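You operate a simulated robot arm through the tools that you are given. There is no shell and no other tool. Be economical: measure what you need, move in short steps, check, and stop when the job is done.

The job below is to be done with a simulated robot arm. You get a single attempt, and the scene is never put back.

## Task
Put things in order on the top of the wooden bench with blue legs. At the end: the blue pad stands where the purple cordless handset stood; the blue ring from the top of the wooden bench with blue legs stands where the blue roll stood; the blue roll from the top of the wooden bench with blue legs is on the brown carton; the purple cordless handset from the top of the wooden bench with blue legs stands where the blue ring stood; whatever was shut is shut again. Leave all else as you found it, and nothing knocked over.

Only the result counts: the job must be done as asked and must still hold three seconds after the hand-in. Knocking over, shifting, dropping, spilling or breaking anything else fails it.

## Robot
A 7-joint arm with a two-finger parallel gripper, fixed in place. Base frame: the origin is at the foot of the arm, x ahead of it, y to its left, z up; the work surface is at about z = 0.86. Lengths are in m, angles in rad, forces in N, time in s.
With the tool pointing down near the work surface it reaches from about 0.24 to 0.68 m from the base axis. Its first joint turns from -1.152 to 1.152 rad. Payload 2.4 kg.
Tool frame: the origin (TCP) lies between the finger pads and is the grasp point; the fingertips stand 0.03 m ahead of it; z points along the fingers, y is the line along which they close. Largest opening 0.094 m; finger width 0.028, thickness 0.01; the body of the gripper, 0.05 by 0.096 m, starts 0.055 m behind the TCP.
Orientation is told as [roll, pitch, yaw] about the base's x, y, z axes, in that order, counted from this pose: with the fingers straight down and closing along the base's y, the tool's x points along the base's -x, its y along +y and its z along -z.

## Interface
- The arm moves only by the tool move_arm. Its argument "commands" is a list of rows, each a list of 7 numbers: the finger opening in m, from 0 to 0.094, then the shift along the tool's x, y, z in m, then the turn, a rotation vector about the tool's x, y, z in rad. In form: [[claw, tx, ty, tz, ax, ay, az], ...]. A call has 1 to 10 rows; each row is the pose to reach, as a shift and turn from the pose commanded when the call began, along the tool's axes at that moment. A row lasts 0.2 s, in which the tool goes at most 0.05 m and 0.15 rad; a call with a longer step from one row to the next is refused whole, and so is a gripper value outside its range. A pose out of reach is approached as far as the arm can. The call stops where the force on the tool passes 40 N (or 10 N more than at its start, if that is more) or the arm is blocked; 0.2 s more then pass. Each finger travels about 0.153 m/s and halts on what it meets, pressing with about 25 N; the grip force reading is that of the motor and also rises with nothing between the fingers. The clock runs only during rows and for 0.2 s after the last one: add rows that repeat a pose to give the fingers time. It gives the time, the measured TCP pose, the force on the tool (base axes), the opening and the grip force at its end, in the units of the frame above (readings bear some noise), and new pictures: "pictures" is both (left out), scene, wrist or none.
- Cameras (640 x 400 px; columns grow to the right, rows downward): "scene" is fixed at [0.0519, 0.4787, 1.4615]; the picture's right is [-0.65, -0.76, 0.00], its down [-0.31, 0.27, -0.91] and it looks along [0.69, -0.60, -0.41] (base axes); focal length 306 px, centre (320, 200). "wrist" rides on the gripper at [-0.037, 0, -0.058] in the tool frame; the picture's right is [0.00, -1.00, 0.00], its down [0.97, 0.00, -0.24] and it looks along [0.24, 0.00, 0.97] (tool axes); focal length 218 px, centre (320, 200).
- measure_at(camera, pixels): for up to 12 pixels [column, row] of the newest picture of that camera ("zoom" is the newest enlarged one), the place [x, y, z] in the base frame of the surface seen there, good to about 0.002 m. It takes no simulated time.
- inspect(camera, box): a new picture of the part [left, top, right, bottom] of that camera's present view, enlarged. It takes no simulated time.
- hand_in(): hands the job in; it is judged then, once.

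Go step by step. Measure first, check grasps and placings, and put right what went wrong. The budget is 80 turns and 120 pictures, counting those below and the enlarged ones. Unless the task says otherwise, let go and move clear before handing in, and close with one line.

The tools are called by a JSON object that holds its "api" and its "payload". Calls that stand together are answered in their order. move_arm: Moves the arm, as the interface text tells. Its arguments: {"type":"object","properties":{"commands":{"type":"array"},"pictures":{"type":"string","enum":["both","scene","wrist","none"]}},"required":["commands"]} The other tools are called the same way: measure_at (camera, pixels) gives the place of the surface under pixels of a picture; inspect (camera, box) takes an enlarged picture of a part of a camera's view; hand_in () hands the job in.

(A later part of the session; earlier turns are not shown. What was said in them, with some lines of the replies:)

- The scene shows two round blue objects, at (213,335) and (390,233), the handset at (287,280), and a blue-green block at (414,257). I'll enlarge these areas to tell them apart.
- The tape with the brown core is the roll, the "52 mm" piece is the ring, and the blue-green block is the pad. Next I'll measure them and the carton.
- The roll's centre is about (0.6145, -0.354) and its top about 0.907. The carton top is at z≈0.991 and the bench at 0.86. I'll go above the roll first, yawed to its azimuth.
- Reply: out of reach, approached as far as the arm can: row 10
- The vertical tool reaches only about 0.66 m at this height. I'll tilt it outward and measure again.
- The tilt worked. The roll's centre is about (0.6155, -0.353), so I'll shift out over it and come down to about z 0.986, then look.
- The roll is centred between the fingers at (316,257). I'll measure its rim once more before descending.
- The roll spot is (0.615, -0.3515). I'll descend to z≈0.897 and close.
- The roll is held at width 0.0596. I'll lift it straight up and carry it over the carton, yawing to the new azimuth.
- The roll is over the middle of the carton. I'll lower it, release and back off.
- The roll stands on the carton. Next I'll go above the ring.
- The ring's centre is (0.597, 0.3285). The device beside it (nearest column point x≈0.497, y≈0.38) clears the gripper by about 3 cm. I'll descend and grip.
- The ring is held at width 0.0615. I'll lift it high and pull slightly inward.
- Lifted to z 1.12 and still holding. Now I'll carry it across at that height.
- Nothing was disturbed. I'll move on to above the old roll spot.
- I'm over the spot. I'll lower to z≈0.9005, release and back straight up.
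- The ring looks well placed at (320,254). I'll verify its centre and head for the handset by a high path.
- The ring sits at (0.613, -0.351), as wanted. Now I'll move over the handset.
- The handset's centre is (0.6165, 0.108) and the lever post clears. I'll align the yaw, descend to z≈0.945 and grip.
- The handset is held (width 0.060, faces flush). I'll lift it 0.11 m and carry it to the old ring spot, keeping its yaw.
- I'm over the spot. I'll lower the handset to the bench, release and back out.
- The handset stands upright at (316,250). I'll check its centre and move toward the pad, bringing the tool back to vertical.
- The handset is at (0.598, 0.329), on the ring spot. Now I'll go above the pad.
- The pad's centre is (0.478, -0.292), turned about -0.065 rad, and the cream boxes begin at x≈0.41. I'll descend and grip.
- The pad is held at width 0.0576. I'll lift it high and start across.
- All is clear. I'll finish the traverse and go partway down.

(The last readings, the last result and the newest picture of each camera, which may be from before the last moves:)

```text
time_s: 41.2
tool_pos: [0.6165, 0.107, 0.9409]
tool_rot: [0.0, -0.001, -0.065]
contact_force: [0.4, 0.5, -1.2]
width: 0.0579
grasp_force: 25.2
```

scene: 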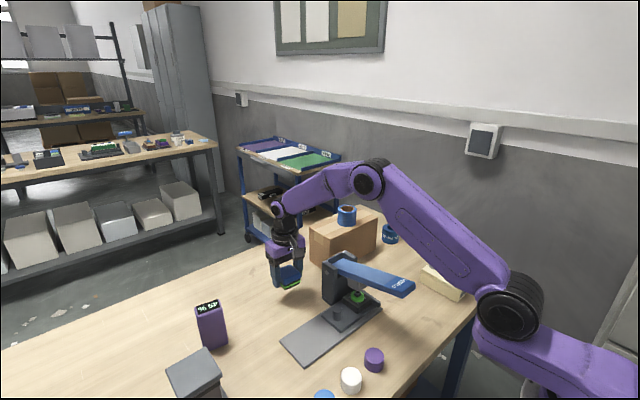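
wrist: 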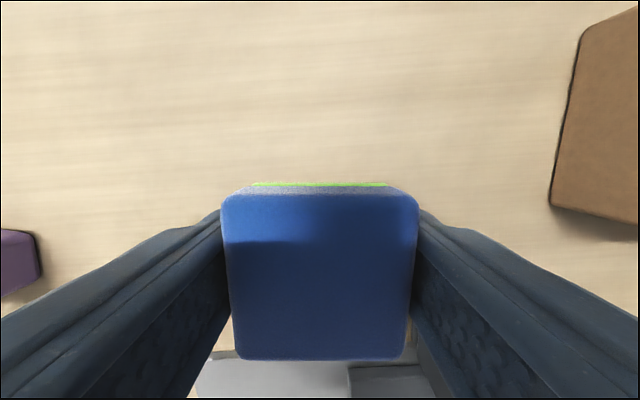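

The pad hangs over the handset's old spot. I'll lower the last 0.045 m, release and rise.

{"api": "move_arm", "payload": {"commands": [[0.03, 0, 0, 0.03, 0, 0, 0], [0.03, 0, 0, 0.045, 0, 0, 0], [0.03, 0, 0, 0.045, 0, 0, 0], [0.064, 0, 0, 0.045, 0, 0, 0], [0.076, 0, 0, 0.045, 0, 0, 0], [0.076, 0, 0, 0.02, 0, 0, 0], [0.076, 0, 0, -0.025, 0, 0, 0], [0.076, 0, 0, -0.07, 0, 0, 0], [0.076, 0, 0, -0.115, 0, 0, 0], [0.076, 0.045, 0, -0.135, 0, 0, 0]]}}

```text
time_s: 43.4
tool_pos: [0.572, 0.11, 1.0766]
tool_rot: [-0.001, -0.001, -0.065]
contact_force: [-0.1, -0.5, -0.2]
width: 0.0759
grasp_force: 0.1
```

scene: 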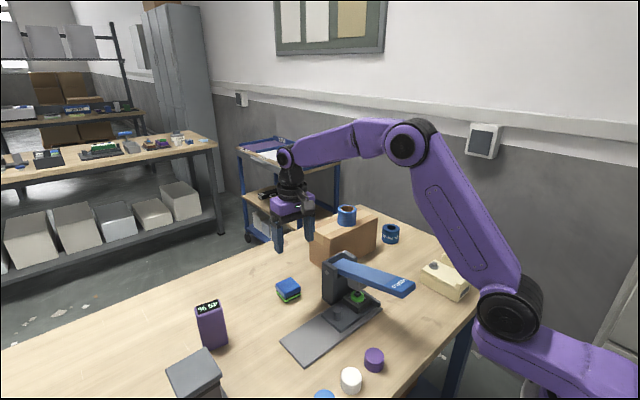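
wrist: 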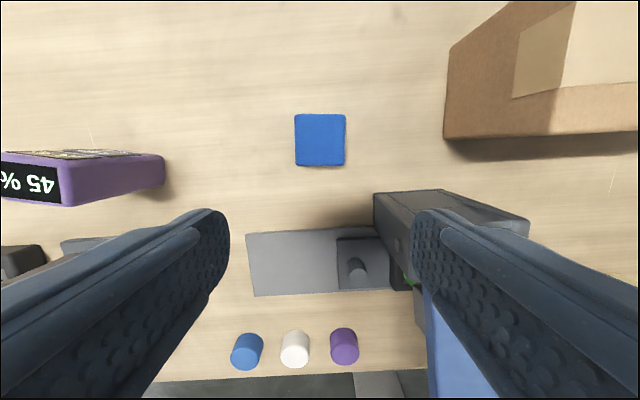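

The pad stands at (320,140) in the wrist view. I'll check its centre and the overall result.

{"api": "measure_at", "payload": {"camera": "wrist", "pixels": [[320, 140], [297, 116], [343, 164]]}}

{"api": "move_arm", "payload": {"commands": [[0.076, 0.04, -0.02, -0.025, 0, 0, 0], [0.076, 0.08, -0.04, -0.05, 0, 0, 0], [0.076, 0.12, -0.06, -0.08, 0, 0, 0], [0.076, 0.14, -0.08, -0.12, 0, 0, 0]]}}

{"api": "inspect", "payload": {"camera": "scene", "box": [180, 180, 500, 380]}}

```text
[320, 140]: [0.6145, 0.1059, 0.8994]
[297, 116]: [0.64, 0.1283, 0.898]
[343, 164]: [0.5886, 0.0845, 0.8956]
```

```text
refused: row 1 steps farther than a row can; nothing moved
```

```text
2.00 times, centred on (340, 280) of scene
```

zoom: 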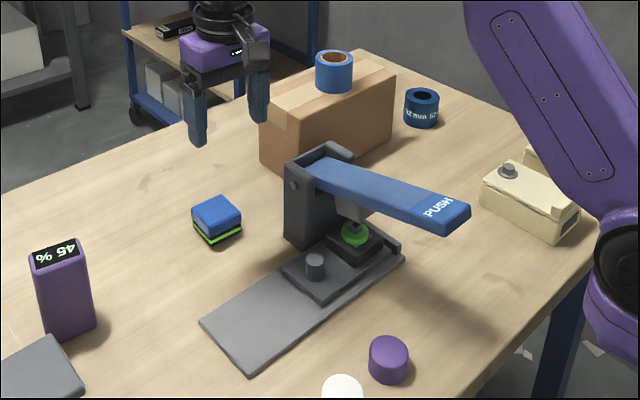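

The pad is at (0.6145, 0.106), on the handset's old spot, and the other three pieces are upright in their places. The gripper is open and well clear, so I'm handing in.

{"api": "hand_in", "payload": {}}

```text
The job is handed in.
```

The job is handed in: the roll is on the carton, the ring is on the roll's spot, the handset is on the ring's spot and the pad is on the handset's spot. All were upright at the last check, and nothing that was shut was opened.
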